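You operate a simulated robot arm through the tools that you are given. There is no shell and no other tool. Be economical: measure what you need, move in short steps, check, and stop when the job is done.

Carry out the task below with a simulated robot arm. There is one attempt and no reset: what you move stays moved.

Task
Wipe the grime off the lower tie bar, then oil that patch.
Fine: oil valve off first; use the bar pad, then the oiling pad with the slide oil, and put both back. A coat counts when it lies all over at full strength: go over it till it gets no stronger. What is to be rubbed or washed off counts as gone when no trace of it is left.

Only the result counts: the job must be done as asked and must still hold three seconds after the hand-in. Knocking over, shifting, dropping, spilling or breaking anything else fails it.

Robot
A 6-joint arm with a two-finger parallel gripper on a trunk, on a base that drives. Base frame: it is fixed to the floor where the robot stands at the start and does not move with it; the origin is under the middle of the robot, x ahead of it, y to its left, z up; the surface under the hand at the start is at about z = 900. Readings come in mm, degrees, newtons and seconds.
With the tool pointing down near the work surface it reaches from about 140 to 780 mm from the robot's upright axis, wherever it stands. Its first joint turns from -166.0 to 166.0 degrees. Places, roughly: bar pad with black grip (6x8x6 cm) [-1500, -300, 800]; oil valve [500, 0, 900]; oiling pad with red grip (6x8x6 cm) [-1600, -200, 800]; outer platen of carriage one [300, 1000, 1500]; slide oil tin [-1750, -250, 750]. Payload 3.91 kg.
The TCP is the grasp point between the finger pads, 30 mm short of the fingertips. In the tool frame z runs along the fingers and y along their closing line. The gripper opens to 110 mm. The fingers are 20 mm wide and 10 mm thick; the gripper's body (48 by 112 mm) begins 55 mm behind the TCP.
Orientation is that of the tool frame in the base frame, as a unit quaternion [x, y, z, w]. With the fingers straight down and closing along the base's y, the tool's x points along the base's -x, its y along +y and its z along -z.

Tools
- The arm moves only by the tool apply_moves. Its argument "rows" is a list of rows, each an object of numbers (a shift or turn left out is 0, a gripper value left out holds the last): "x", "y", "z": the shift along the tool's x, y, z in mm; "ax", "ay", "az": the turn, a rotation vector about the tool's x, y, z in degrees. In form: [{"x": .., "y": .., "z": .., "ax": .., "ay": .., "az": ..}, ...]. A call has 1 to 8 rows; each row is the pose to reach, as a shift and turn from the pose commanded when the call began, along the tool's axes at that moment. "gripper" is the finger opening in mm, from 0 to 110, set as the call begins (left out, the last holds). Each row takes 0.2 s and may step no farther than 50 mm and 8.6 degrees from the row before; otherwise, or with a gripper value out of range, the whole call is refused. Where a pose cannot be reached the arm comes as near as it can. A force on the tool above 90 N (or 10 N above the force at the start of the call, whichever is more), or a blocked arm, ends the call early, and 0.2 s more pass. Each finger travels about 108 mm/s and halts on what it meets, pressing with about 26 N; the grip force reading is that of the motor and also rises with nothing between the fingers. The clock runs only during rows and for 0.2 s after the last one: add rows that repeat a pose to give the fingers time. The reply holds the time, the measured pose of the TCP, the force on the tool along the base axes, the opening and the grip force, in the units named above and with some noise, with the torque about the TCP (base axes, N m) and any sound that the robot's microphone picked up, and new pictures: "views" is both (left out), scene, wrist or none.
- Cameras (640 x 400 px; columns grow to the right, rows downward): "scene" is now at [-89, 43.8, 1364.4]; the picture's right is [0.48, -0.87, 0.00], its down [-0.03, -0.01, -1.00] and it looks along [0.87, 0.48, -0.03] (base axes); focal length 214 px, centre (320, 200). "wrist" rides on the gripper at [77, 7, -114] in the tool frame; the picture's right is [-0.09, 1.00, 0.00], its down [-0.80, -0.07, -0.59] and it looks along [-0.59, -0.05, 0.80] (tool axes); focal length 270 px, centre (320, 200).
- slide_trunk(by): slides the trunk up (or, below 0, down) by that many mm; the arm and the scene camera ride with it, the base frame stays. It gives what a move gives, with no picture.
- base_move(legs): drives the robot by 1 to 6 legs, each [ahead, left, turn to the left] in mm, mm and degrees, along the robot's own axes; the way and the turn of a leg run together, so that a leg with both is an arc; at most 1500 mm and 180 degrees a leg. The arm and the cameras ride along, it lands a little off, and it stops where it bumps. It gives what a move gives, and a new picture of the scene camera.
- turn_head(pan, tilt): turns the head with the scene camera to pan (to the left, within 86 degrees either way) and tilt (down, from -29 to 69), counted from straight ahead of the robot. It gives what a move gives, and a new picture of the scene camera.
- locate(camera, pixels): for up to 12 pixels [column, row] of the newest picture of that camera ("zoom" is the newest enlarged one), the place [x, y, z] in the base frame of the surface seen there, good to about 2 mm. The clock stands still meanwhile.
- zoom(camera, box): a new picture of the part [left, top, right, bottom] of that camera's present view, enlarged. The clock stands still meanwhile.
- sign_off(): hands the job in; it is judged then, once.

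Go step by step. Measure first, check grasps and placings, and put right what went wrong. The budget is 80 turns and 260 pictures, counting those below and the enlarged ones. Unless the task says otherwise, let go and move clear before handing in.

The tools are called after ">>>" by a JSON object that holds its "api" and its "payload". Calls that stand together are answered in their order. apply_moves: Moves the arm, as the interface text tells. Its arguments: {"type":"object","properties":{"rows":{"type":"array","items":{"type":"object","properties":{"x":{"type":"number"},"y":{"type":"number"},"z":{"type":"number"},"ax":{"type":"number"},"ay":{"type":"number"},"az":{"type":"number"}}}},"gripper":{"type":"number"},"views":{"type":"string","enum":["both","scene","wrist","none"]}},"required":["rows"]} The other tools are called the same way: slide_trunk (by) slides the trunk up or down; base_move (legs) drives the base; turn_head (pan, tilt) turns the head that bears the scene camera; locate (camera, pixels) gives the place of the surface under pixels of a picture; zoom (camera, box) takes an enlarged picture of a part of a camera's view; sign_off () hands the job in.

At the start:

```text
time_s: 0.0
tcp_pos: [271.3, 235.8, 1000.5]
tool_rot: [0.0, 1.0, 0.0, 0.0]
ft_force: [-0.4, 0.1, 1.2]
ft_torque: [-0.01, 0.01, 0.01]
opening: 109.7
gripper_force: 0.1
trunk travel left (down, up): [-250.0, 290.0]
robot x, y, heading: [3.6, -1.1, 0.1]
head pan, tilt: [29.0, 1.7]
```

scene: 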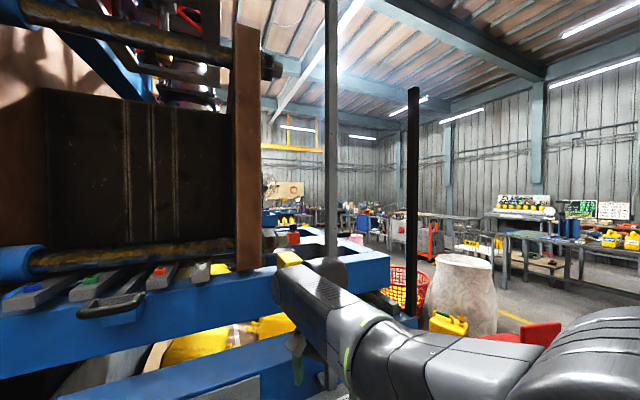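
wrist: 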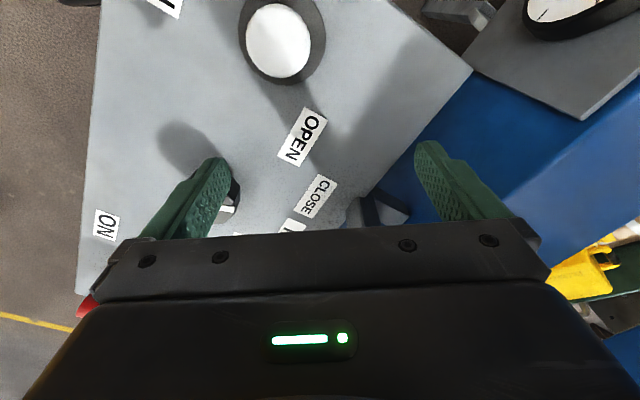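

The scene picture shows a big press with two tie bars, the lower one at rows 240-270, columns 30-235; the wrist sees a panel with OPEN/CLOSE/ON labels. I'll look toward the oil valve.

>>> {"api": "turn_head", "payload": {"pan": 0, "tilt": 40}}

>>> {"api": "locate", "payload": {"camera": "wrist", "pixels": [[278, 40], [230, 195], [300, 135], [105, 225], [380, 205], [560, 10]]}}

```text
time_s: 1.1
tcp_pos: [269.3, 235.2, 999.3]
tool_rot: [0.0, 1.0, 0.001, 0.0]
ft_force: [0.2, -0.3, -0.7]
ft_torque: [-0.02, -0.01, 0.01]
opening: 110.1
gripper_force: 0.1
trunk travel left (down, up): [-250.0, 290.0]
robot x, y, heading: [-3.2, 2.8, -0.3]
head pan, tilt: [0.0, 40.0]
```

scene: 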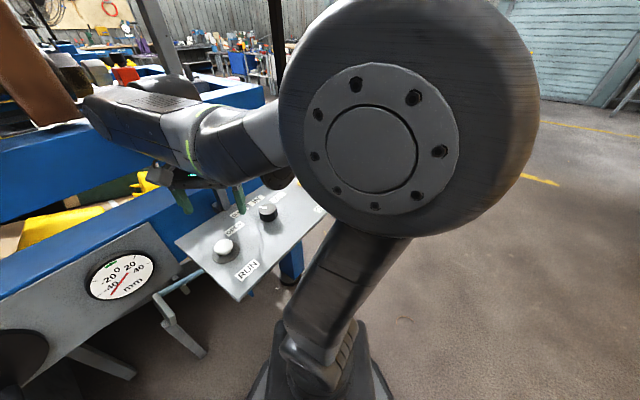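

```text
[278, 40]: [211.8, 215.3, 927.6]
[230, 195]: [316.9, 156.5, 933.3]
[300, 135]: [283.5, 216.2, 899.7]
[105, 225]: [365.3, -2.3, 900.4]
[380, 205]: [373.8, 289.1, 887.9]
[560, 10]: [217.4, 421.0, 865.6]
```

The panel is a control desk at z≈900 with a white button, dark knob and a RUN label; the valve is probably hidden behind the arm. I'll raise the hand and move it forward and right to view the desk.

>>> {"api": "apply_moves", "payload": {"rows": [{"z": -40}, {"z": -80}, {"z": -120}, {"z": -120, "y": -50}, {"z": -120, "y": -100}, {"z": -120, "y": -150}, {"z": -120, "y": -180}]}}

>>> {"api": "zoom", "payload": {"camera": "scene", "box": [0, 100, 340, 320]}}

```text
time_s: 2.6
tcp_pos: [269.8, 57.1, 1120.3]
tool_rot: [-0.004, 1.0, 0.001, 0.0]
ft_force: [0.4, -0.3, 0.5]
ft_torque: [0.0, 0.05, -0.02]
opening: 110.2
gripper_force: 0.1
trunk travel left (down, up): [-250.0, 290.0]
robot x, y, heading: [-0.8, 0.2, 0.1]
head pan, tilt: [0.0, 40.0]
```

scene: 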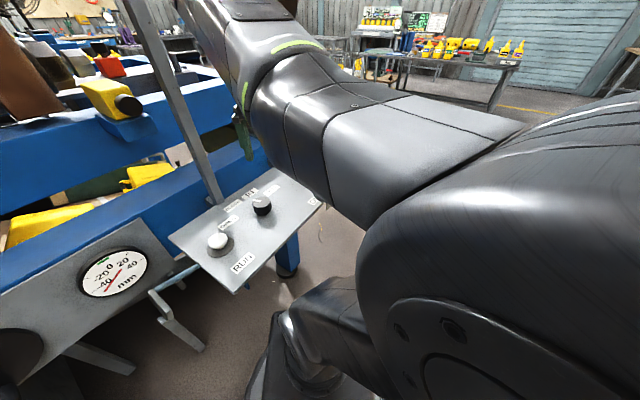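
wrist: 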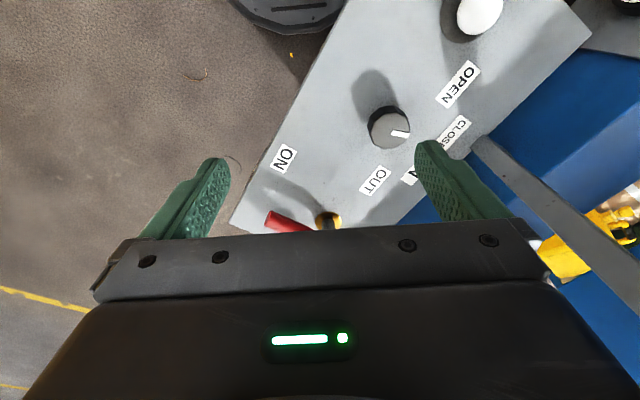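

```text
1.82 times, centred on (170, 210) of scene
```

zoom: 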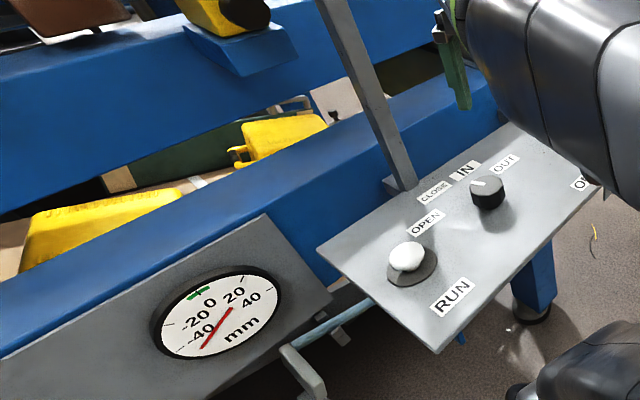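

A red lever (wrist pixel 285,222) is the valve, its ON label nearby. I'll move farther forward to see it whole.

>>> {"api": "apply_moves", "payload": {"rows": [{"x": -50}, {"x": -100}, {"x": -150}, {"x": -180}], "views": "wrist"}}

```text
time_s: 3.6
tcp_pos: [450.6, 56.5, 1119.0]
tool_rot: [0.0, 1.0, -0.001, -0.001]
ft_force: [-0.3, 0.3, -0.9]
ft_torque: [0.01, -0.01, -0.02]
opening: 110.2
gripper_force: 0.0
trunk travel left (down, up): [-250.0, 290.0]
robot x, y, heading: [-1.3, -1.9, 0.2]
head pan, tilt: [0.0, 40.0]
```

wrist: 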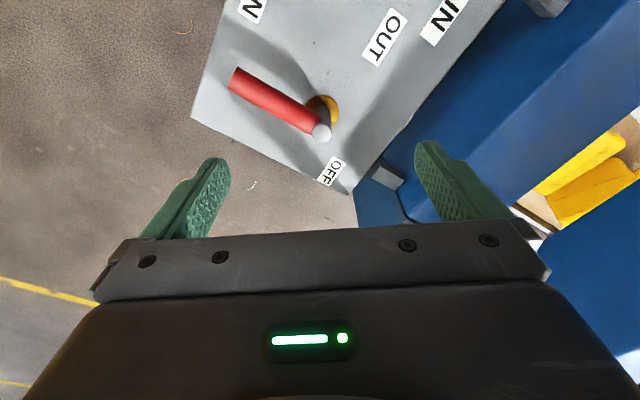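

The red lever runs from pivot (321,131) to tip (235,80), labels ON at (250,8) and OFF at (331,170). I'll locate them.

>>> {"api": "locate", "payload": {"camera": "wrist", "pixels": [[321, 131], [238, 80], [280, 105], [331, 170], [250, 8], [322, 102], [193, 118], [347, 192], [300, 150], [310, 92]]}}

>>> {"api": "zoom", "payload": {"camera": "wrist", "box": [180, 0, 420, 200]}}

```text
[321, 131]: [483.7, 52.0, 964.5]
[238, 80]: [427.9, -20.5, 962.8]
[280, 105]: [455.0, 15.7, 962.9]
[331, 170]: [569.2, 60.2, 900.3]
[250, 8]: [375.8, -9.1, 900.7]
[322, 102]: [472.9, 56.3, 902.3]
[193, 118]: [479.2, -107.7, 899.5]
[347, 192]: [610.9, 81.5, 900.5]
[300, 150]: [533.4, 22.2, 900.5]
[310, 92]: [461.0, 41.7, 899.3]
```

```text
2.00 times, centred on (300, 100) of wrist
```

zoom: 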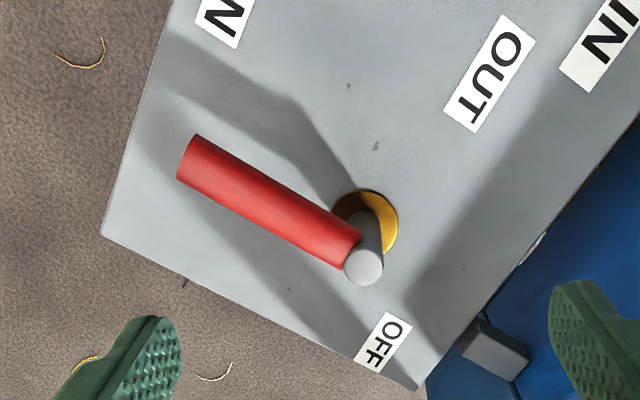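

Pivot is near (484,52), lever top at z≈963 pointing at about -128°, and OFF is at about +5° counter-clockwise. I'll close the fingers and lower them on the ON side of the lever.

>>> {"api": "apply_moves", "payload": {"rows": [{"x": 38, "y": -31}, {"x": 38, "y": -31, "z": 50}, {"x": 38, "y": -31, "z": 50}, {"x": 38, "y": -31, "z": 100}, {"x": 38, "y": -31, "z": 149}, {"x": 38, "y": -31, "z": 149}], "gripper": 0}}

```text
time_s: 5.0
tcp_pos: [412.8, 23.5, 969.1]
tool_rot: [0.001, 1.0, -0.001, 0.0]
ft_force: [-0.2, -0.1, 0.8]
ft_torque: [0.01, -0.02, 0.0]
opening: 0.0
gripper_force: 26.3
trunk travel left (down, up): [-250.0, 290.0]
robot x, y, heading: [0.1, 1.9, -0.1]
head pan, tilt: [0.0, 40.0]
```

scene: 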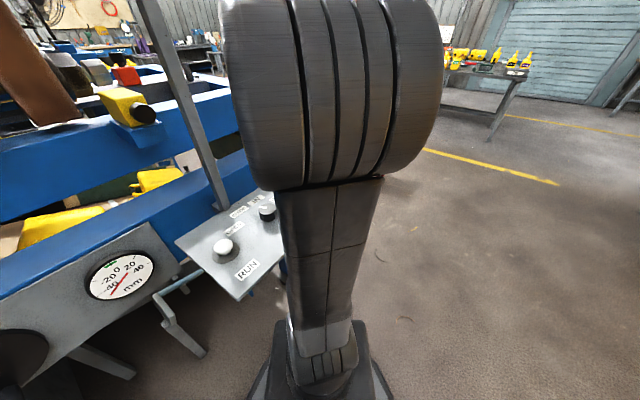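
wrist: 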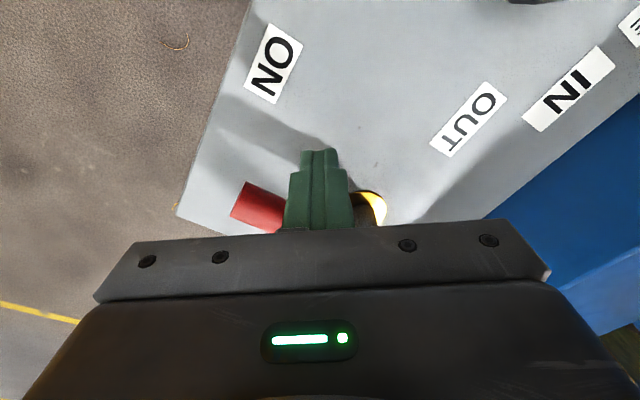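

The fingers stand beside the lever on its ON side. I'll sweep along the arc, about 90° counter-clockwise.

>>> {"api": "apply_moves", "payload": {"rows": [{"x": -10.6, "y": -6.5}, {"x": -21.7, "y": -21}, {"x": -36.2, "y": -32.1}, {"x": -53, "y": -39}, {"x": -71, "y": -41.5}, {"x": -89, "y": -39}, {"x": -106, "y": -32}, {"x": -120.7, "y": -21}], "views": "wrist"}}

```text
time_s: 6.8
tcp_pos: [525.6, -2.9, 970.8]
tool_rot: [0.002, 1.0, 0.0, -0.006]
ft_force: [-54.6, -24.8, -13.5]
ft_torque: [-0.59, 1.11, 0.25]
opening: 0.0
gripper_force: 25.9
trunk travel left (down, up): [-250.0, 290.0]
robot x, y, heading: [0.6, 2.7, 0.2]
head pan, tilt: [0.0, 40.0]
```

wrist: 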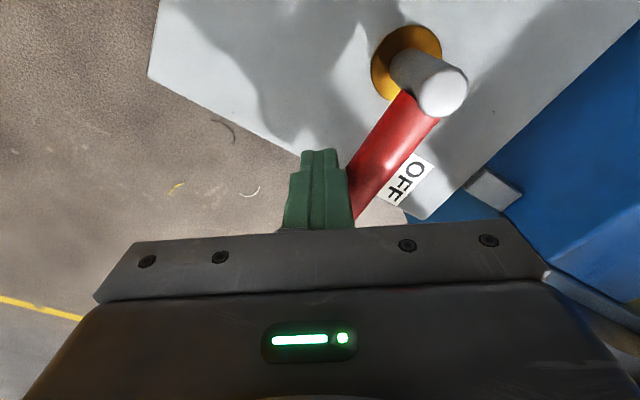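

The lever hit its stop beside the OFF label after about 90°, force rose to 60 N. I'll back off, rise and check.

>>> {"api": "apply_moves", "payload": {"rows": [{"x": 20, "y": -10}, {"x": 40, "y": -20}, {"x": 40, "y": -20, "z": -50}, {"x": 40, "y": -20, "z": -100}, {"x": 40, "y": -20, "z": -150}], "views": "wrist"}}

>>> {"api": "turn_head", "payload": {"pan": 50, "tilt": 10}}

```text
time_s: 8.1
tcp_pos: [493.0, -15.9, 1124.2]
tool_rot: [0.0, 1.0, 0.0, -0.001]
ft_force: [0.3, 0.0, 1.2]
ft_torque: [-0.04, 0.0, -0.02]
opening: 0.1
gripper_force: 25.9
trunk travel left (down, up): [-250.0, 290.0]
robot x, y, heading: [1.1, -0.9, -0.2]
head pan, tilt: [0.0, 40.0]
```

wrist: 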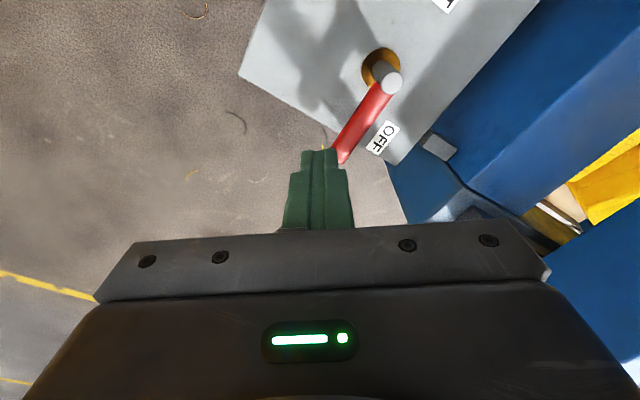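

```text
time_s: 9.2
tcp_pos: [493.3, -15.6, 1121.9]
tool_rot: [0.0, 1.0, -0.001, -0.001]
ft_force: [0.0, -0.1, 0.3]
ft_torque: [0.0, -0.01, 0.02]
opening: 0.0
gripper_force: 26.2
trunk travel left (down, up): [-250.0, 290.0]
robot x, y, heading: [0.6, -0.9, 0.2]
head pan, tilt: [50.0, 10.0]
```

scene: 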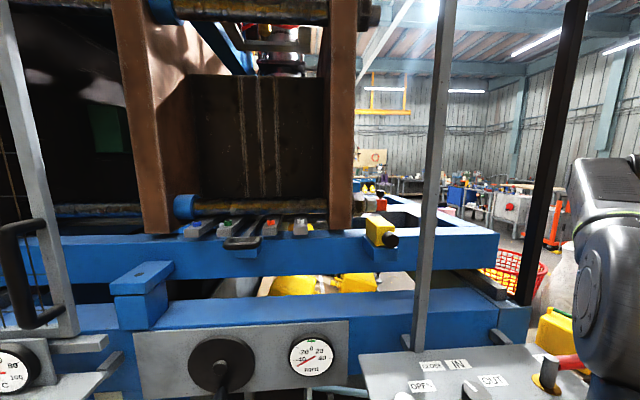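

The valve is off. Now I inspect the lower tie bar (columns 190-330, row 207).

>>> {"api": "zoom", "payload": {"camera": "scene", "box": [160, 170, 360, 295]}}

>>> {"api": "locate", "payload": {"camera": "scene", "pixels": [[200, 208], [225, 207], [260, 206], [295, 205], [320, 204], [155, 180], [340, 150], [185, 205], [240, 243], [230, 225], [235, 260], [60, 210]]}}

>>> {"api": "turn_head", "payload": {"pan": 80, "tilt": 10}}

```text
3.20 times, centred on (260, 232) of scene
```

zoom: 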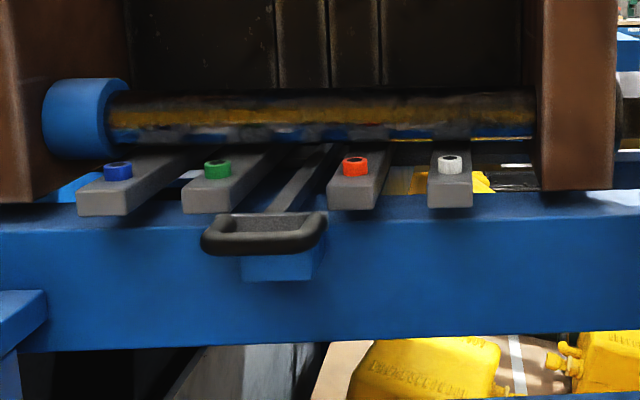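

```text
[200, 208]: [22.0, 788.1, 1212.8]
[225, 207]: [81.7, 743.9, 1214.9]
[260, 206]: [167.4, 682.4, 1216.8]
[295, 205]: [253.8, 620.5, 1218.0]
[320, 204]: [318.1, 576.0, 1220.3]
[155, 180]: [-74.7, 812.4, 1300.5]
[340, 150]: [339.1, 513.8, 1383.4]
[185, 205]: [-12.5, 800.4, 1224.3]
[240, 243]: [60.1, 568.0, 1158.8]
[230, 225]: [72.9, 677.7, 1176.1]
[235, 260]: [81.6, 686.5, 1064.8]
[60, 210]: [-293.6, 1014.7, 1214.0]
```

```text
time_s: 10.2
tcp_pos: [492.7, -17.0, 1122.9]
tool_rot: [-0.001, 1.0, 0.0, 0.0]
ft_force: [0.0, 0.1, 0.5]
ft_torque: [-0.03, 0.0, -0.02]
opening: 0.0
gripper_force: 26.3
trunk travel left (down, up): [-250.0, 290.0]
robot x, y, heading: [0.8, 1.1, -0.2]
head pan, tilt: [80.0, 10.0]
```

scene: 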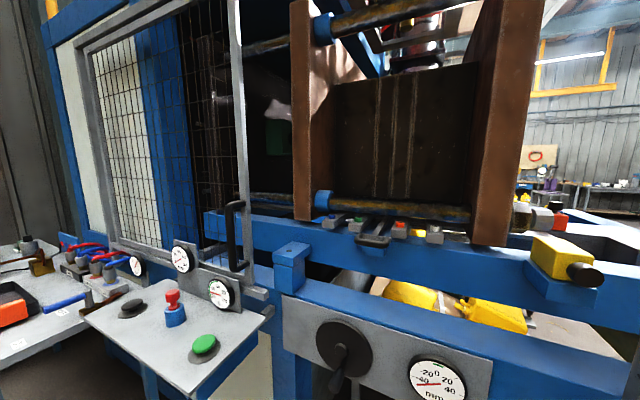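

The lower tie bar runs from about (22,788) to (318,576) at z≈1213. Now I'll look for the pads; first pull the arm in and look right.

>>> {"api": "apply_moves", "payload": {"rows": [{"x": 50}, {"x": 100}, {"x": 150}, {"x": 190}], "views": "none"}}

>>> {"api": "turn_head", "payload": {"pan": -80, "tilt": 20}}

```text
time_s: 11.2
tcp_pos: [301.5, -16.6, 1121.0]
tool_rot: [0.0, 1.0, 0.0, 0.0]
ft_force: [-0.4, -1.1, -1.0]
ft_torque: [0.0, -0.01, 0.03]
opening: 0.1
gripper_force: 25.8
trunk travel left (down, up): [-250.0, 290.0]
robot x, y, heading: [2.8, -1.9, -0.0]
head pan, tilt: [80.0, 10.0]
```

```text
time_s: 13.6
tcp_pos: [303.4, -16.6, 1121.6]
tool_rot: [0.0, 1.0, 0.0, 0.0]
ft_force: [-0.5, -0.5, 0.4]
ft_torque: [-0.01, 0.01, 0.02]
opening: 0.0
gripper_force: 25.3
trunk travel left (down, up): [-250.0, 290.0]
robot x, y, heading: [1.9, 1.2, 0.1]
head pan, tilt: [-80.0, 20.0]
```

scene: 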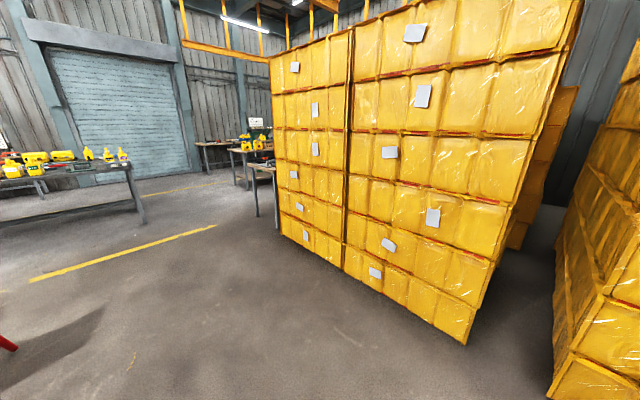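

The right side is clear for the swing. I'll turn right 120° in place.

>>> {"api": "base_move", "payload": {"legs": [[0, 0, -120]]}}

>>> {"api": "turn_head", "payload": {"pan": -60, "tilt": 25}}

```text
time_s: 17.9
tcp_pos: [-78.9, -290.6, 1121.9]
tool_rot: [0.768, 0.64, 0.001, 0.0]
ft_force: [-0.2, 0.5, -0.1]
ft_torque: [0.01, 0.0, 0.0]
opening: 0.0
gripper_force: 26.1
trunk travel left (down, up): [-250.0, 290.0]
robot x, y, heading: [-7.7, 3.0, -100.4]
head pan, tilt: [-80.0, 20.0]
stopped in leg 1: the robot was blocked; the commanded pose is now the measured one
```

scene: 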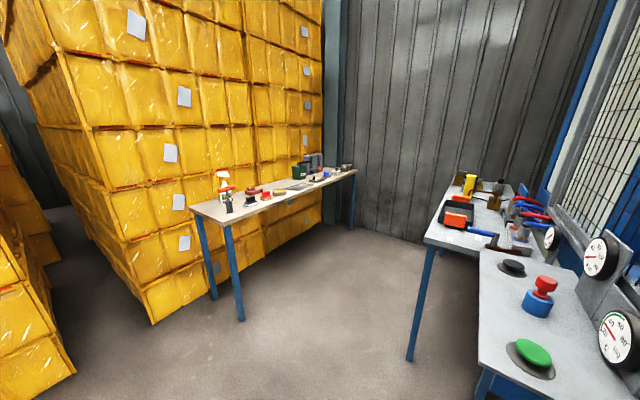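

```text
time_s: 18.8
tcp_pos: [-78.1, -289.6, 1121.3]
tool_rot: [0.769, 0.639, -0.001, 0.001]
ft_force: [0.6, 0.5, -0.4]
ft_torque: [0.01, -0.01, -0.01]
opening: 0.0
gripper_force: 26.3
trunk travel left (down, up): [-250.0, 290.0]
robot x, y, heading: [-4.8, 4.0, -100.7]
head pan, tilt: [-60.0, 25.0]
```

scene: 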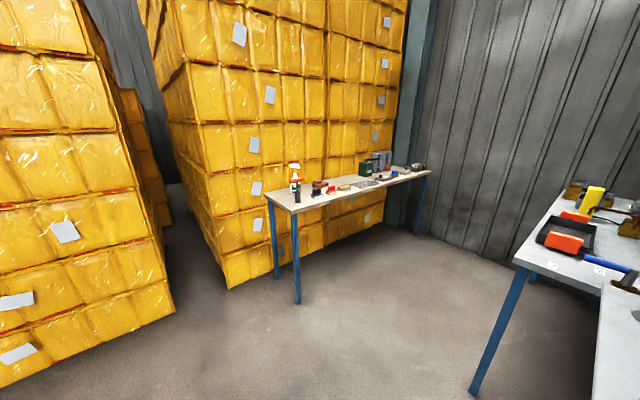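

The base bumped on something at heading -100; the pads are likely on the wooden table at (300-420, 185). I'll locate table points before moving.

>>> {"api": "locate", "payload": {"camera": "scene", "pixels": [[272, 200], [425, 170], [296, 212], [295, 190], [320, 187], [380, 165], [520, 260], [565, 240], [200, 320], [400, 300], [297, 302], [475, 390]]}}

>>> {"api": "zoom", "payload": {"camera": "scene", "box": [260, 140, 440, 252]}}

>>> {"api": "turn_head", "payload": {"pan": -86, "tilt": 60}}

```text
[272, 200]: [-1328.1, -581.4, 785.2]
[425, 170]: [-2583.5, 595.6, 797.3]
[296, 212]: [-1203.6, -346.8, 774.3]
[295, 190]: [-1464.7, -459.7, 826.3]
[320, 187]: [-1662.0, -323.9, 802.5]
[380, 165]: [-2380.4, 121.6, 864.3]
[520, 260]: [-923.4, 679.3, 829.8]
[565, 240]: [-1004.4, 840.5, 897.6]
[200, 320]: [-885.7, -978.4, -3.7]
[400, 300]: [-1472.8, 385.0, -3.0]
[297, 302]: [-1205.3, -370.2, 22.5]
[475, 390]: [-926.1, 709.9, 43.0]
```

```text
3.56 times, centred on (350, 196) of scene
```

zoom: 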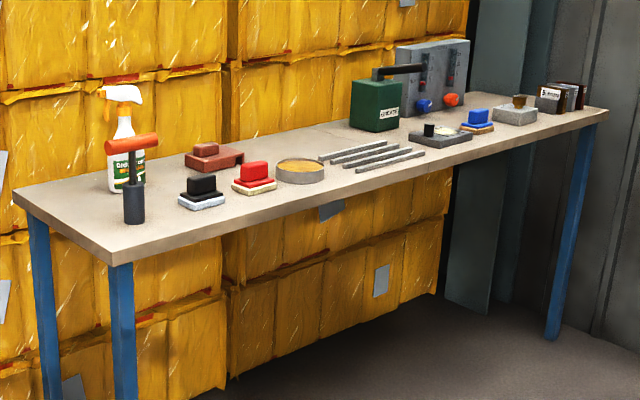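

```text
time_s: 19.8
tcp_pos: [-78.3, -289.3, 1122.4]
tool_rot: [0.769, 0.639, -0.001, 0.002]
ft_force: [-0.1, 0.7, 0.1]
ft_torque: [0.0, 0.02, 0.02]
opening: 0.0
gripper_force: 25.9
trunk travel left (down, up): [-250.0, 290.0]
robot x, y, heading: [-4.1, 5.2, -100.5]
head pan, tilt: [-85.9, 60.0]
```

scene: 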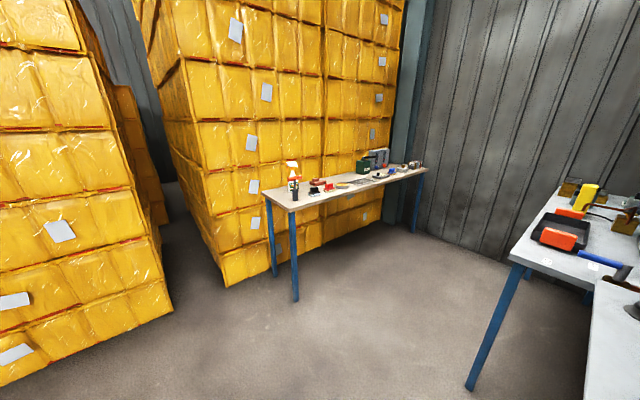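

The wooden table shows black pad, red pad and a round tin with oil in a row along its front edge (zoom (200,190), (253,178), (300,168)). I'll drive: away from the press, turn to face the table (heading about -126), then sideways along it.

>>> {"api": "base_move", "payload": {"legs": [[250, 0, 0], [0, 0, -26], [330, 0, 0], [0, -700, 0]]}}

>>> {"api": "turn_head", "payload": {"pan": -40, "tilt": 30}}

```text
time_s: 28.1
tcp_pos: [-998.9, -312.6, 1122.4]
tool_rot: [0.896, 0.444, -0.002, 0.001]
ft_force: [0.0, -0.1, -0.6]
ft_torque: [0.03, 0.01, 0.0]
opening: 0.2
gripper_force: 25.9
trunk travel left (down, up): [-250.0, 290.0]
robot x, y, heading: [-803.3, -85.0, -127.6]
head pan, tilt: [-85.9, 60.0]
```

scene: 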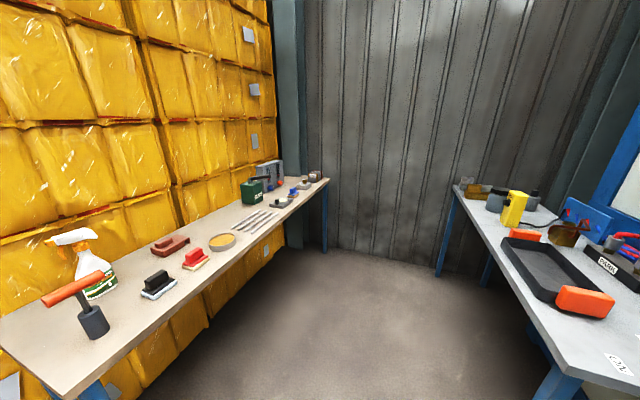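

```text
time_s: 29.3
tcp_pos: [-998.3, -312.4, 1122.9]
tool_rot: [0.897, 0.443, -0.003, 0.003]
ft_force: [0.0, -0.8, 0.2]
ft_torque: [0.02, 0.04, 0.02]
opening: 0.0
gripper_force: 25.9
trunk travel left (down, up): [-250.0, 290.0]
robot x, y, heading: [-801.8, -84.7, -127.4]
head pan, tilt: [-40.0, 30.0]
```

scene: 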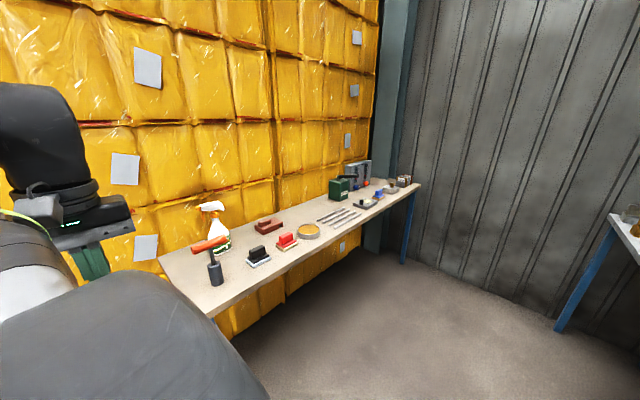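

>>> {"api": "locate", "payload": {"camera": "scene", "pixels": [[257, 250], [287, 238], [308, 230], [259, 264], [212, 316], [420, 184], [268, 226], [350, 222], [216, 240], [213, 284], [160, 258], [295, 272]]}}

>>> {"api": "zoom", "payload": {"camera": "scene", "box": [190, 190, 350, 290]}}

```text
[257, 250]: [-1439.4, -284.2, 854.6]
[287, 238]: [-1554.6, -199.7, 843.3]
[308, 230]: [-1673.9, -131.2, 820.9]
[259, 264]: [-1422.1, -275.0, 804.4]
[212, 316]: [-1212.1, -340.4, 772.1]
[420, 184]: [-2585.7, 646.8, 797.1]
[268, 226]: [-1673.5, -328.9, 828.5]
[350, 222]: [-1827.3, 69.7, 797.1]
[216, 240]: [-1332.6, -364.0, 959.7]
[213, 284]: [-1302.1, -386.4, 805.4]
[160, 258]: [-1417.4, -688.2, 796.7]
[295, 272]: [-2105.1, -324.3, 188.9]
```

```text
4.00 times, centred on (270, 240) of scene
```

zoom: 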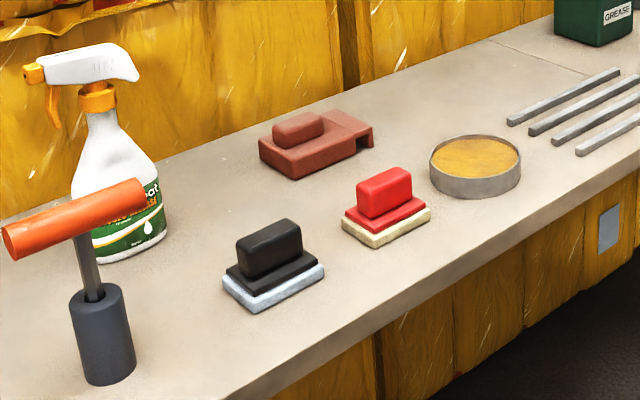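

Black pad near (-1440,-290), red pad (-1560,-205), tin (-1680,-135), table top z≈797. I'll drive right 540 so the red pad lies ahead.

>>> {"api": "base_move", "payload": {"legs": [[30, -545, 1.7]]}}

>>> {"api": "turn_head", "payload": {"pan": 0, "tilt": 55}}

>>> {"api": "apply_moves", "payload": {"rows": [{"x": -50, "y": 50}, {"x": -90, "y": 100}], "gripper": 110}}

```text
time_s: 32.4
tcp_pos: [-1447.6, -17.9, 1122.3]
tool_rot: [0.89, 0.456, -0.002, 0.001]
ft_force: [-0.6, 0.2, -0.8]
ft_torque: [-0.02, -0.02, 0.01]
opening: 0.1
gripper_force: 25.5
trunk travel left (down, up): [-250.0, 290.0]
robot x, y, heading: [-1262.6, 215.0, -125.6]
head pan, tilt: [-40.0, 30.0]
```

scene: 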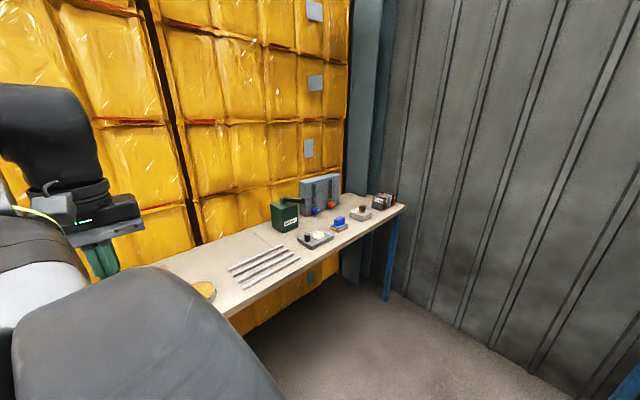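

```text
time_s: 33.5
tcp_pos: [-1449.1, -18.5, 1122.6]
tool_rot: [0.89, 0.455, -0.002, 0.0]
ft_force: [-0.1, 0.0, 0.2]
ft_torque: [-0.01, -0.01, -0.01]
opening: 0.0
gripper_force: 26.1
trunk travel left (down, up): [-250.0, 290.0]
robot x, y, heading: [-1262.3, 216.4, -125.8]
head pan, tilt: [0.0, 55.0]
```

scene: 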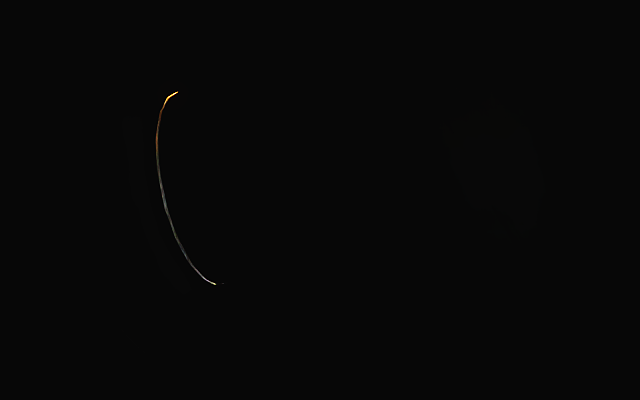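

```text
refused: row 1 steps farther than a row can; nothing moved
```

The head view is blocked by the arm at this tilt; I'll use the wrist camera and shift the hand ahead a bit.

>>> {"api": "apply_moves", "payload": {"rows": [{"x": -40}, {"x": -80}, {"x": -110}], "gripper": 110, "views": "wrist"}}

```text
time_s: 34.3
tcp_pos: [-1513.5, -106.1, 1123.6]
tool_rot: [0.889, 0.457, -0.002, 0.001]
ft_force: [-0.2, -0.4, 0.3]
ft_torque: [-0.02, 0.0, 0.01]
opening: 109.9
gripper_force: 0.0
trunk travel left (down, up): [-250.0, 290.0]
robot x, y, heading: [-1262.1, 215.8, -125.8]
head pan, tilt: [0.0, 55.0]
```

wrist: 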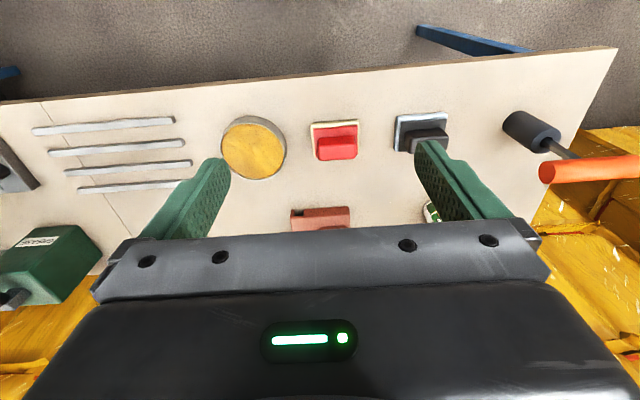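

Black pad at wrist (422,130), red pad (335,140), oil tin (253,147). I'll zoom and measure.

>>> {"api": "zoom", "payload": {"camera": "wrist", "box": [210, 90, 470, 252]}}

>>> {"api": "locate", "payload": {"camera": "wrist", "pixels": [[426, 135], [397, 118], [447, 114], [411, 150], [410, 132], [444, 130], [335, 148], [311, 124], [357, 123], [317, 140], [356, 140], [340, 158]]}}

>>> {"api": "locate", "payload": {"camera": "wrist", "pixels": [[223, 142], [286, 150], [253, 118], [253, 178], [253, 147], [300, 200], [262, 128], [335, 136], [316, 158], [345, 214]]}}

```text
2.46 times, centred on (340, 171) of wrist
```

zoom: 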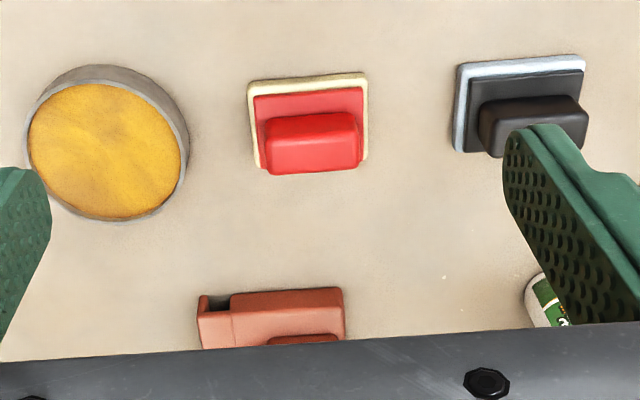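

```text
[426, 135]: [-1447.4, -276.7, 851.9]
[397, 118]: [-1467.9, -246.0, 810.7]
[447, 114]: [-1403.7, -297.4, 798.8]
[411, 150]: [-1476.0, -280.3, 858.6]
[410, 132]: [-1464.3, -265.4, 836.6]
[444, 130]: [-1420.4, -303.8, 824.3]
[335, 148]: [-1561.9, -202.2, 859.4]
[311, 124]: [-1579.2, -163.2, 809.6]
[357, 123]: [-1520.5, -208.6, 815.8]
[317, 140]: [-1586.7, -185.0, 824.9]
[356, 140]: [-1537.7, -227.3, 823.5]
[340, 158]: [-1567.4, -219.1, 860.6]
```

```text
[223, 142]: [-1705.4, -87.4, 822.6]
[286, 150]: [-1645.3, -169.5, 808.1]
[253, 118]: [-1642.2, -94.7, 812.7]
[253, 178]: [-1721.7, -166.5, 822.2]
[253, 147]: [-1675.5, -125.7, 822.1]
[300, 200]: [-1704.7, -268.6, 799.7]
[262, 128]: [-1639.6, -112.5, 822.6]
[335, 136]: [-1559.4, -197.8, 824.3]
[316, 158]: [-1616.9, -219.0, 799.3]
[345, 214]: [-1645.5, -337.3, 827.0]
```

Black pad centre ≈(-1453,-295), top z≈858, long side parallel to the tool's y; base tier top ≈824. I'll go above it and look again.

>>> {"api": "apply_moves", "payload": {"rows": [{"x": -30, "y": 40}, {"x": -60, "y": 80}, {"x": -90, "y": 120}, {"x": -118, "y": 159}, {"x": -118, "y": 159, "z": 50}, {"x": -118, "y": 159, "z": 100}, {"x": -118, "y": 159, "z": 120}], "views": "wrist"}}

```text
time_s: 35.9
tcp_pos: [-1452.6, -296.0, 1002.0]
tool_rot: [0.89, 0.456, -0.002, 0.001]
ft_force: [-1.0, 0.5, 0.4]
ft_torque: [0.03, 0.02, 0.0]
opening: 109.8
gripper_force: 0.1
trunk travel left (down, up): [-250.0, 290.0]
robot x, y, heading: [-1259.0, 218.9, -125.6]
head pan, tilt: [0.0, 55.0]
```

wrist: 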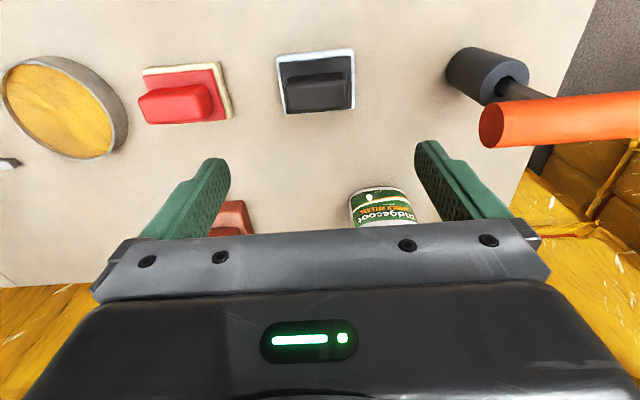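

The pad is centred at (318,85); the bottle (385,205) and hammer handle (490,125) are near. I'll measure them and the pad.

>>> {"api": "locate", "payload": {"camera": "wrist", "pixels": [[283, 110], [354, 107], [279, 57], [352, 50], [318, 100], [289, 105], [348, 103], [382, 195], [480, 125], [500, 140], [540, 95], [318, 80]]}}

>>> {"api": "zoom", "payload": {"camera": "wrist", "box": [260, 30, 420, 130]}}

>>> {"api": "turn_head", "payload": {"pan": 30, "tilt": 40}}

```text
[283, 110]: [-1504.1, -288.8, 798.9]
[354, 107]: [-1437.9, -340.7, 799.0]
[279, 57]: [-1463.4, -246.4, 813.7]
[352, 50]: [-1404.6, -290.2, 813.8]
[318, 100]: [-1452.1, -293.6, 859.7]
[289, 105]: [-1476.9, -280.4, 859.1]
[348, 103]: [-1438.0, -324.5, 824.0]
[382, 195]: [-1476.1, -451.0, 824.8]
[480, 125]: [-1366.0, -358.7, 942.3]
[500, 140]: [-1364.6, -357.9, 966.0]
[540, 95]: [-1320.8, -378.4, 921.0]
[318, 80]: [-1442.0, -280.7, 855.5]
```

```text
4.00 times, centred on (340, 80) of wrist
```

zoom: 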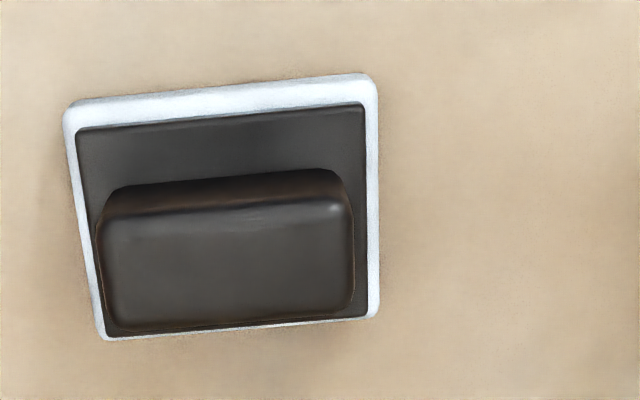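

```text
time_s: 36.8
tcp_pos: [-1454.3, -295.3, 1002.6]
tool_rot: [0.89, 0.456, -0.002, 0.001]
ft_force: [-0.9, 0.2, 0.0]
ft_torque: [0.0, 0.01, 0.02]
opening: 110.0
gripper_force: 0.1
trunk travel left (down, up): [-250.0, 290.0]
robot x, y, heading: [-1261.7, 218.4, -125.8]
head pan, tilt: [30.0, 40.0]
```

scene: 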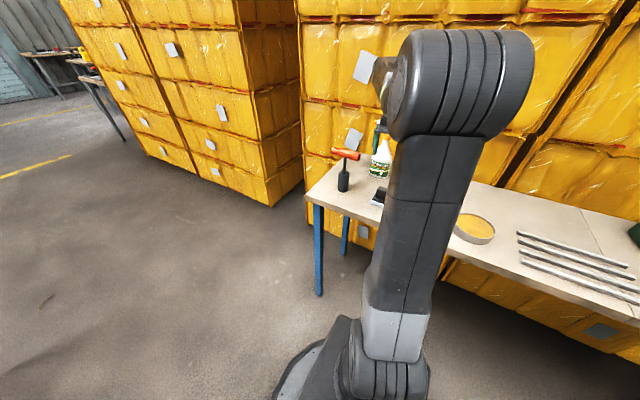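

The pad grip centre is at ≈(-1452,-293), top 859; handle end and bottle leave ≥50 mm clearance. I'll descend to TCP z≈859 and close.

>>> {"api": "apply_moves", "payload": {"rows": [{"x": 3, "z": 50}, {"x": 3, "z": 100}, {"x": 3, "z": 130}, {"x": 3, "z": 143}], "views": "wrist"}}

>>> {"api": "apply_moves", "payload": {"rows": [{}, {}, {}], "gripper": 30, "views": "wrist"}}

```text
time_s: 37.8
tcp_pos: [-1452.4, -295.3, 860.8]
tool_rot: [0.89, 0.456, -0.002, 0.002]
ft_force: [-0.5, -0.6, 0.1]
ft_torque: [0.05, -0.02, -0.02]
opening: 110.1
gripper_force: 0.1
trunk travel left (down, up): [-250.0, 290.0]
robot x, y, heading: [-1260.0, 216.3, -125.8]
head pan, tilt: [30.0, 40.0]
```

wrist: 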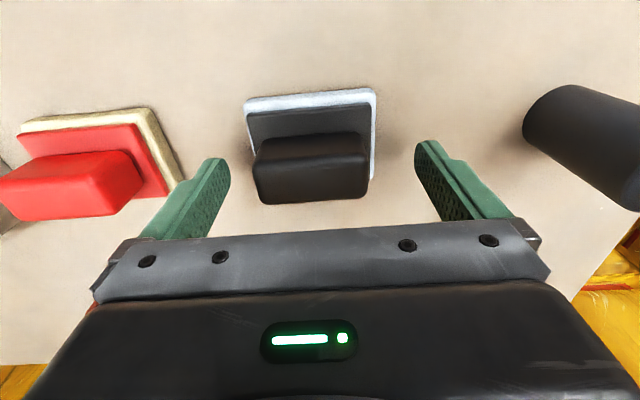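

```text
time_s: 38.6
tcp_pos: [-1450.7, -294.8, 861.1]
tool_rot: [0.89, 0.456, -0.002, 0.001]
ft_force: [0.1, -0.2, 0.3]
ft_torque: [0.0, 0.02, -0.01]
opening: 59.7
gripper_force: 25.8
trunk travel left (down, up): [-250.0, 290.0]
robot x, y, heading: [-1258.1, 217.4, -125.7]
head pan, tilt: [30.0, 40.0]
```

wrist: 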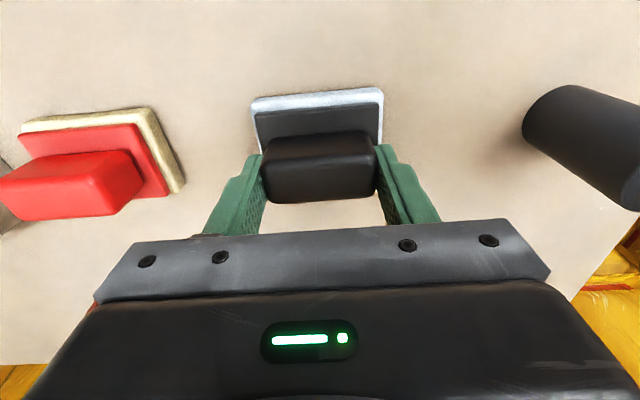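

The pad is gripped at 59.7 mm opening with 26 N. I'll lift it and retract.

>>> {"api": "apply_moves", "payload": {"rows": [{"z": -20}, {"z": -60}, {"z": -110}, {"z": -160}, {"z": -210}, {"z": -260}], "views": "wrist"}}

>>> {"api": "apply_moves", "payload": {"rows": [{"x": 50}, {"x": 100}, {"x": 150}, {"x": 200}], "views": "wrist"}}

```text
time_s: 40.0
tcp_pos: [-1452.3, -292.9, 1120.3]
tool_rot: [0.89, 0.455, -0.002, 0.0]
ft_force: [-1.2, 0.0, -0.2]
ft_torque: [0.01, 0.0, 0.0]
opening: 59.6
gripper_force: 25.9
trunk travel left (down, up): [-250.0, 290.0]
robot x, y, heading: [-1258.8, 213.9, -125.8]
head pan, tilt: [30.0, 40.0]
```

wrist: 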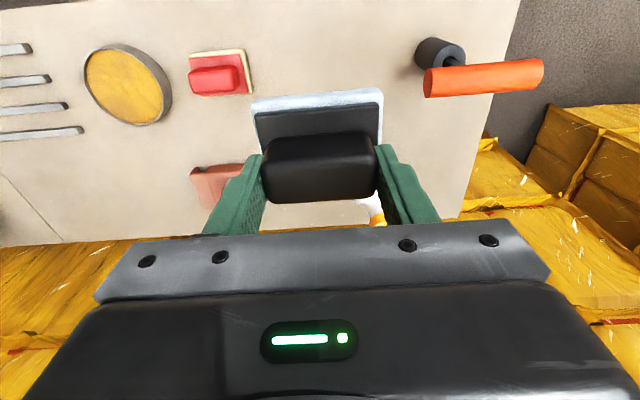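

```text
time_s: 41.0
tcp_pos: [-1335.0, -128.1, 1118.5]
tool_rot: [0.89, 0.456, -0.001, 0.001]
ft_force: [-0.4, -1.2, -0.9]
ft_torque: [0.04, -0.04, 0.02]
opening: 59.6
gripper_force: 26.0
trunk travel left (down, up): [-250.0, 290.0]
robot x, y, heading: [-1257.5, 219.2, -125.7]
head pan, tilt: [30.0, 40.0]
```

wrist: 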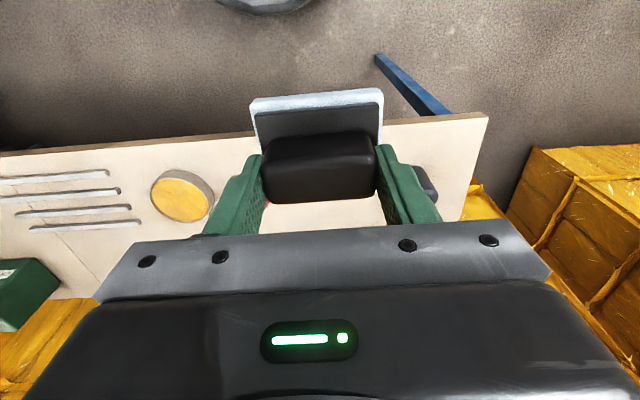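

Pad secure. I'll centre the arm, then drive back near the start pose (heading 0).

>>> {"api": "apply_moves", "payload": {"rows": [{"y": -40}, {"y": -80}, {"y": -125}], "views": "none"}}

>>> {"api": "base_move", "payload": {"legs": [[0, 1250, 0], [0, 0, 126], [230, 470, 0]]}}

>>> {"api": "turn_head", "payload": {"pan": 60, "tilt": 12}}

```text
time_s: 41.8
tcp_pos: [-1438.1, -55.8, 1117.2]
tool_rot: [0.889, 0.457, 0.0, 0.0]
ft_force: [0.2, 0.4, -1.4]
ft_torque: [-0.02, 0.01, -0.02]
opening: 59.5
gripper_force: 25.8
trunk travel left (down, up): [-250.0, 290.0]
robot x, y, heading: [-1260.5, 218.3, -126.0]
head pan, tilt: [30.0, 40.0]
```

```text
time_s: 56.1
tcp_pos: [271.2, 27.2, 1117.5]
tool_rot: [-0.041, 0.999, 0.0, 0.002]
ft_force: [0.0, 0.2, -1.5]
ft_torque: [0.0, -0.01, -0.01]
opening: 59.5
gripper_force: 26.1
trunk travel left (down, up): [-250.0, 290.0]
robot x, y, heading: [-52.8, -18.4, 4.6]
head pan, tilt: [30.0, 40.0]
```

scene: 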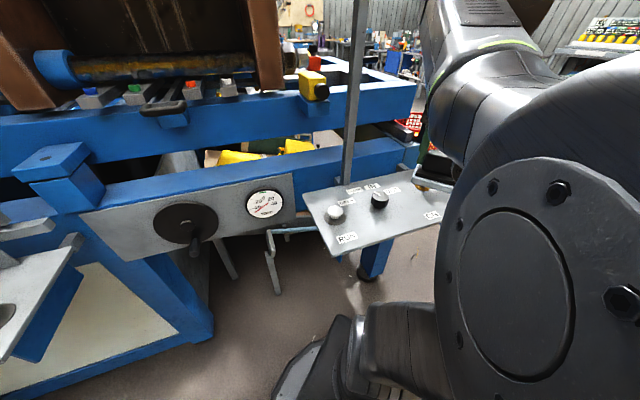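

```text
time_s: 57.1
tcp_pos: [270.5, 25.0, 1117.4]
tool_rot: [-0.041, 0.999, 0.001, 0.003]
ft_force: [-0.8, 0.0, -0.8]
ft_torque: [-0.01, -0.01, -0.02]
opening: 59.4
gripper_force: 25.9
trunk travel left (down, up): [-250.0, 290.0]
robot x, y, heading: [-52.9, -16.0, 4.4]
head pan, tilt: [60.0, 12.0]
```

scene: 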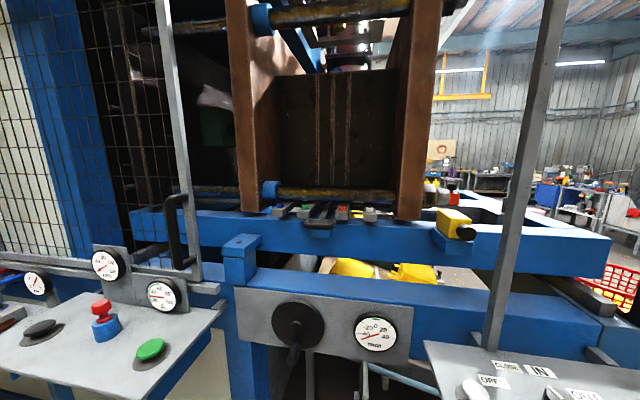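

I'm back at the press. I'll raise the trunk for a better look down at the bar.

>>> {"api": "slide_trunk", "payload": {"by": 250}}

>>> {"api": "turn_head", "payload": {"pan": 55, "tilt": 28}}

>>> {"api": "zoom", "payload": {"camera": "scene", "box": [220, 120, 460, 270]}}

```text
time_s: 59.7
tcp_pos: [270.1, 26.7, 1368.2]
tool_rot: [-0.041, 0.999, -0.001, 0.001]
ft_force: [-0.2, 0.7, -1.7]
ft_torque: [-0.04, -0.03, 0.0]
opening: 59.7
gripper_force: 25.9
trunk travel left (down, up): [-500.0, 40.0]
robot x, y, heading: [-49.3, -11.4, 4.6]
head pan, tilt: [60.0, 12.0]
```

```text
time_s: 60.5
tcp_pos: [270.7, 26.3, 1368.3]
tool_rot: [-0.042, 0.999, 0.001, 0.002]
ft_force: [0.2, 0.1, -0.8]
ft_torque: [-0.03, -0.01, -0.01]
opening: 59.6
gripper_force: 25.9
trunk travel left (down, up): [-500.0, 40.0]
robot x, y, heading: [-52.6, -13.9, 4.6]
head pan, tilt: [55.0, 28.0]
```

scene: 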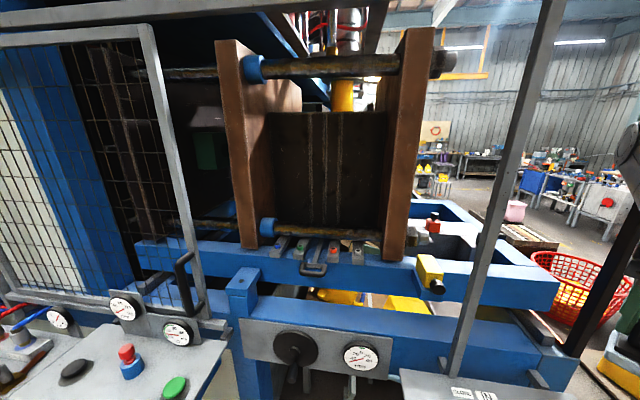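

```text
2.67 times, centred on (340, 195) of scene
```

zoom: 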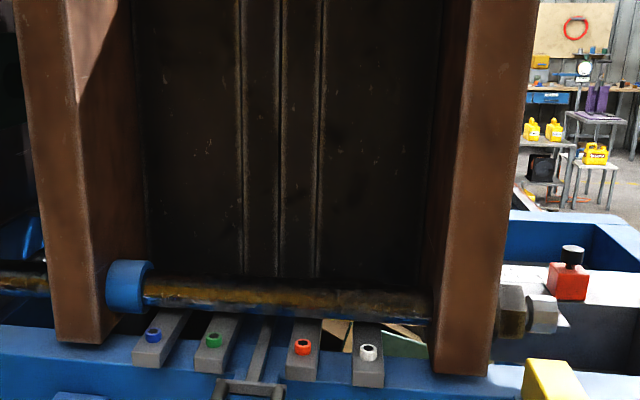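

>>> {"api": "zoom", "payload": {"camera": "scene", "box": [265, 205, 393, 285]}}

>>> {"api": "locate", "payload": {"camera": "scene", "pixels": [[280, 226], [280, 232], [300, 223], [300, 231], [330, 228], [345, 229], [375, 230], [375, 238], [330, 215], [360, 225], [360, 222], [345, 238]]}}

```text
5.00 times, centred on (329, 245) of scene
```

zoom: 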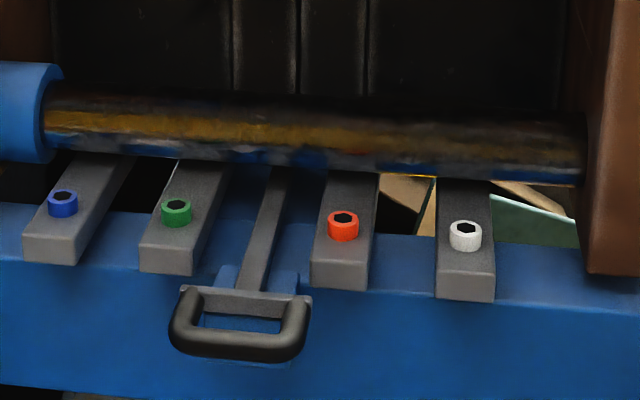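

```text
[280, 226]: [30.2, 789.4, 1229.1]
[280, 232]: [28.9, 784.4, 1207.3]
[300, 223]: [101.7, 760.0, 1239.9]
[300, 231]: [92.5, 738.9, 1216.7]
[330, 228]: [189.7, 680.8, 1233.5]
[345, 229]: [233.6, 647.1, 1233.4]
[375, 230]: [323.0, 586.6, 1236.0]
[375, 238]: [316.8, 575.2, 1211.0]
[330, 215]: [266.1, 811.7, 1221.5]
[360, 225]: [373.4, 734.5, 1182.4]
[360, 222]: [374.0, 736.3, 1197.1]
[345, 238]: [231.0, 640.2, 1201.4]
```

The right stretch of the bar (zoom 390-580) looks dull with grime; bar axis z≈1214, radius ≈25. I'll locate the pole before moving the arm over there.

>>> {"api": "locate", "payload": {"camera": "scene", "pixels": [[500, 200], [455, 360], [540, 50], [600, 250], [240, 280], [430, 270], [310, 265], [180, 260], [395, 150], [250, 150], [320, 66], [163, 150]]}}

```text
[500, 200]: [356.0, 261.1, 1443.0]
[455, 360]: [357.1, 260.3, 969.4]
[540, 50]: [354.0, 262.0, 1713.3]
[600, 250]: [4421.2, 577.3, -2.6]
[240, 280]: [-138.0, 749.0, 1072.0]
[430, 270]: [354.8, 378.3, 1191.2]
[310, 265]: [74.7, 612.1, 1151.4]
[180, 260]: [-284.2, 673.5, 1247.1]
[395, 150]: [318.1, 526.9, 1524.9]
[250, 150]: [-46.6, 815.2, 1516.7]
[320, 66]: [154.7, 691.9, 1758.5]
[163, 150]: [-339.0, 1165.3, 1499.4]
```

The pole stands at (356,260), 490 mm from the robot axis; I'll swing the hand left on a 324 mm radius to face the bar squarely.

>>> {"api": "apply_moves", "payload": {"rows": [{"x": 5, "y": 45.1, "az": -8}, {"x": 16.3, "y": 88.9, "az": -16}, {"x": 33.5, "y": 130.8, "az": -24}, {"x": 56.4, "y": 169.8, "az": -32}, {"x": 84.6, "y": 205.3, "az": -40}, {"x": 117.4, "y": 236.5, "az": -48}, {"x": 124, "y": 241.9, "az": -49.5}], "views": "both"}}

```text
time_s: 62.1
tcp_pos: [126.8, 257.7, 1366.8]
tool_rot: [-0.457, 0.89, 0.0, 0.002]
ft_force: [0.8, -1.0, -0.1]
ft_torque: [-0.01, -0.01, -0.01]
opening: 59.7
gripper_force: 25.7
trunk travel left (down, up): [-500.0, 40.0]
robot x, y, heading: [-51.4, -12.8, 4.8]
head pan, tilt: [55.0, 28.0]
```

scene: 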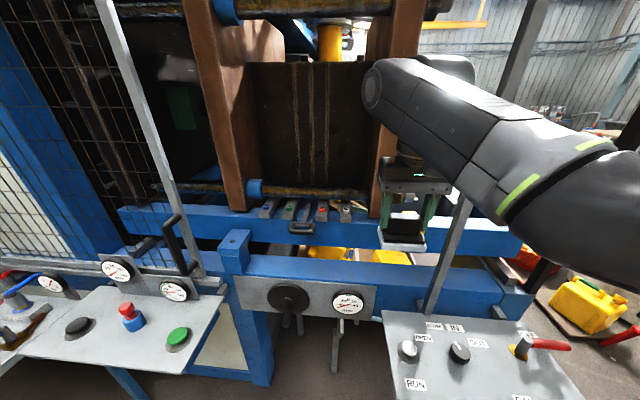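
wrist: 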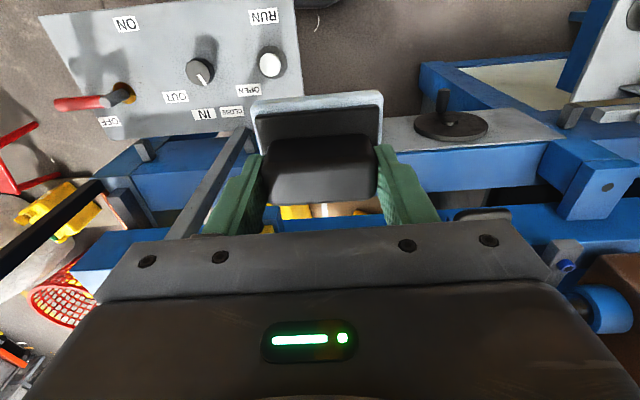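

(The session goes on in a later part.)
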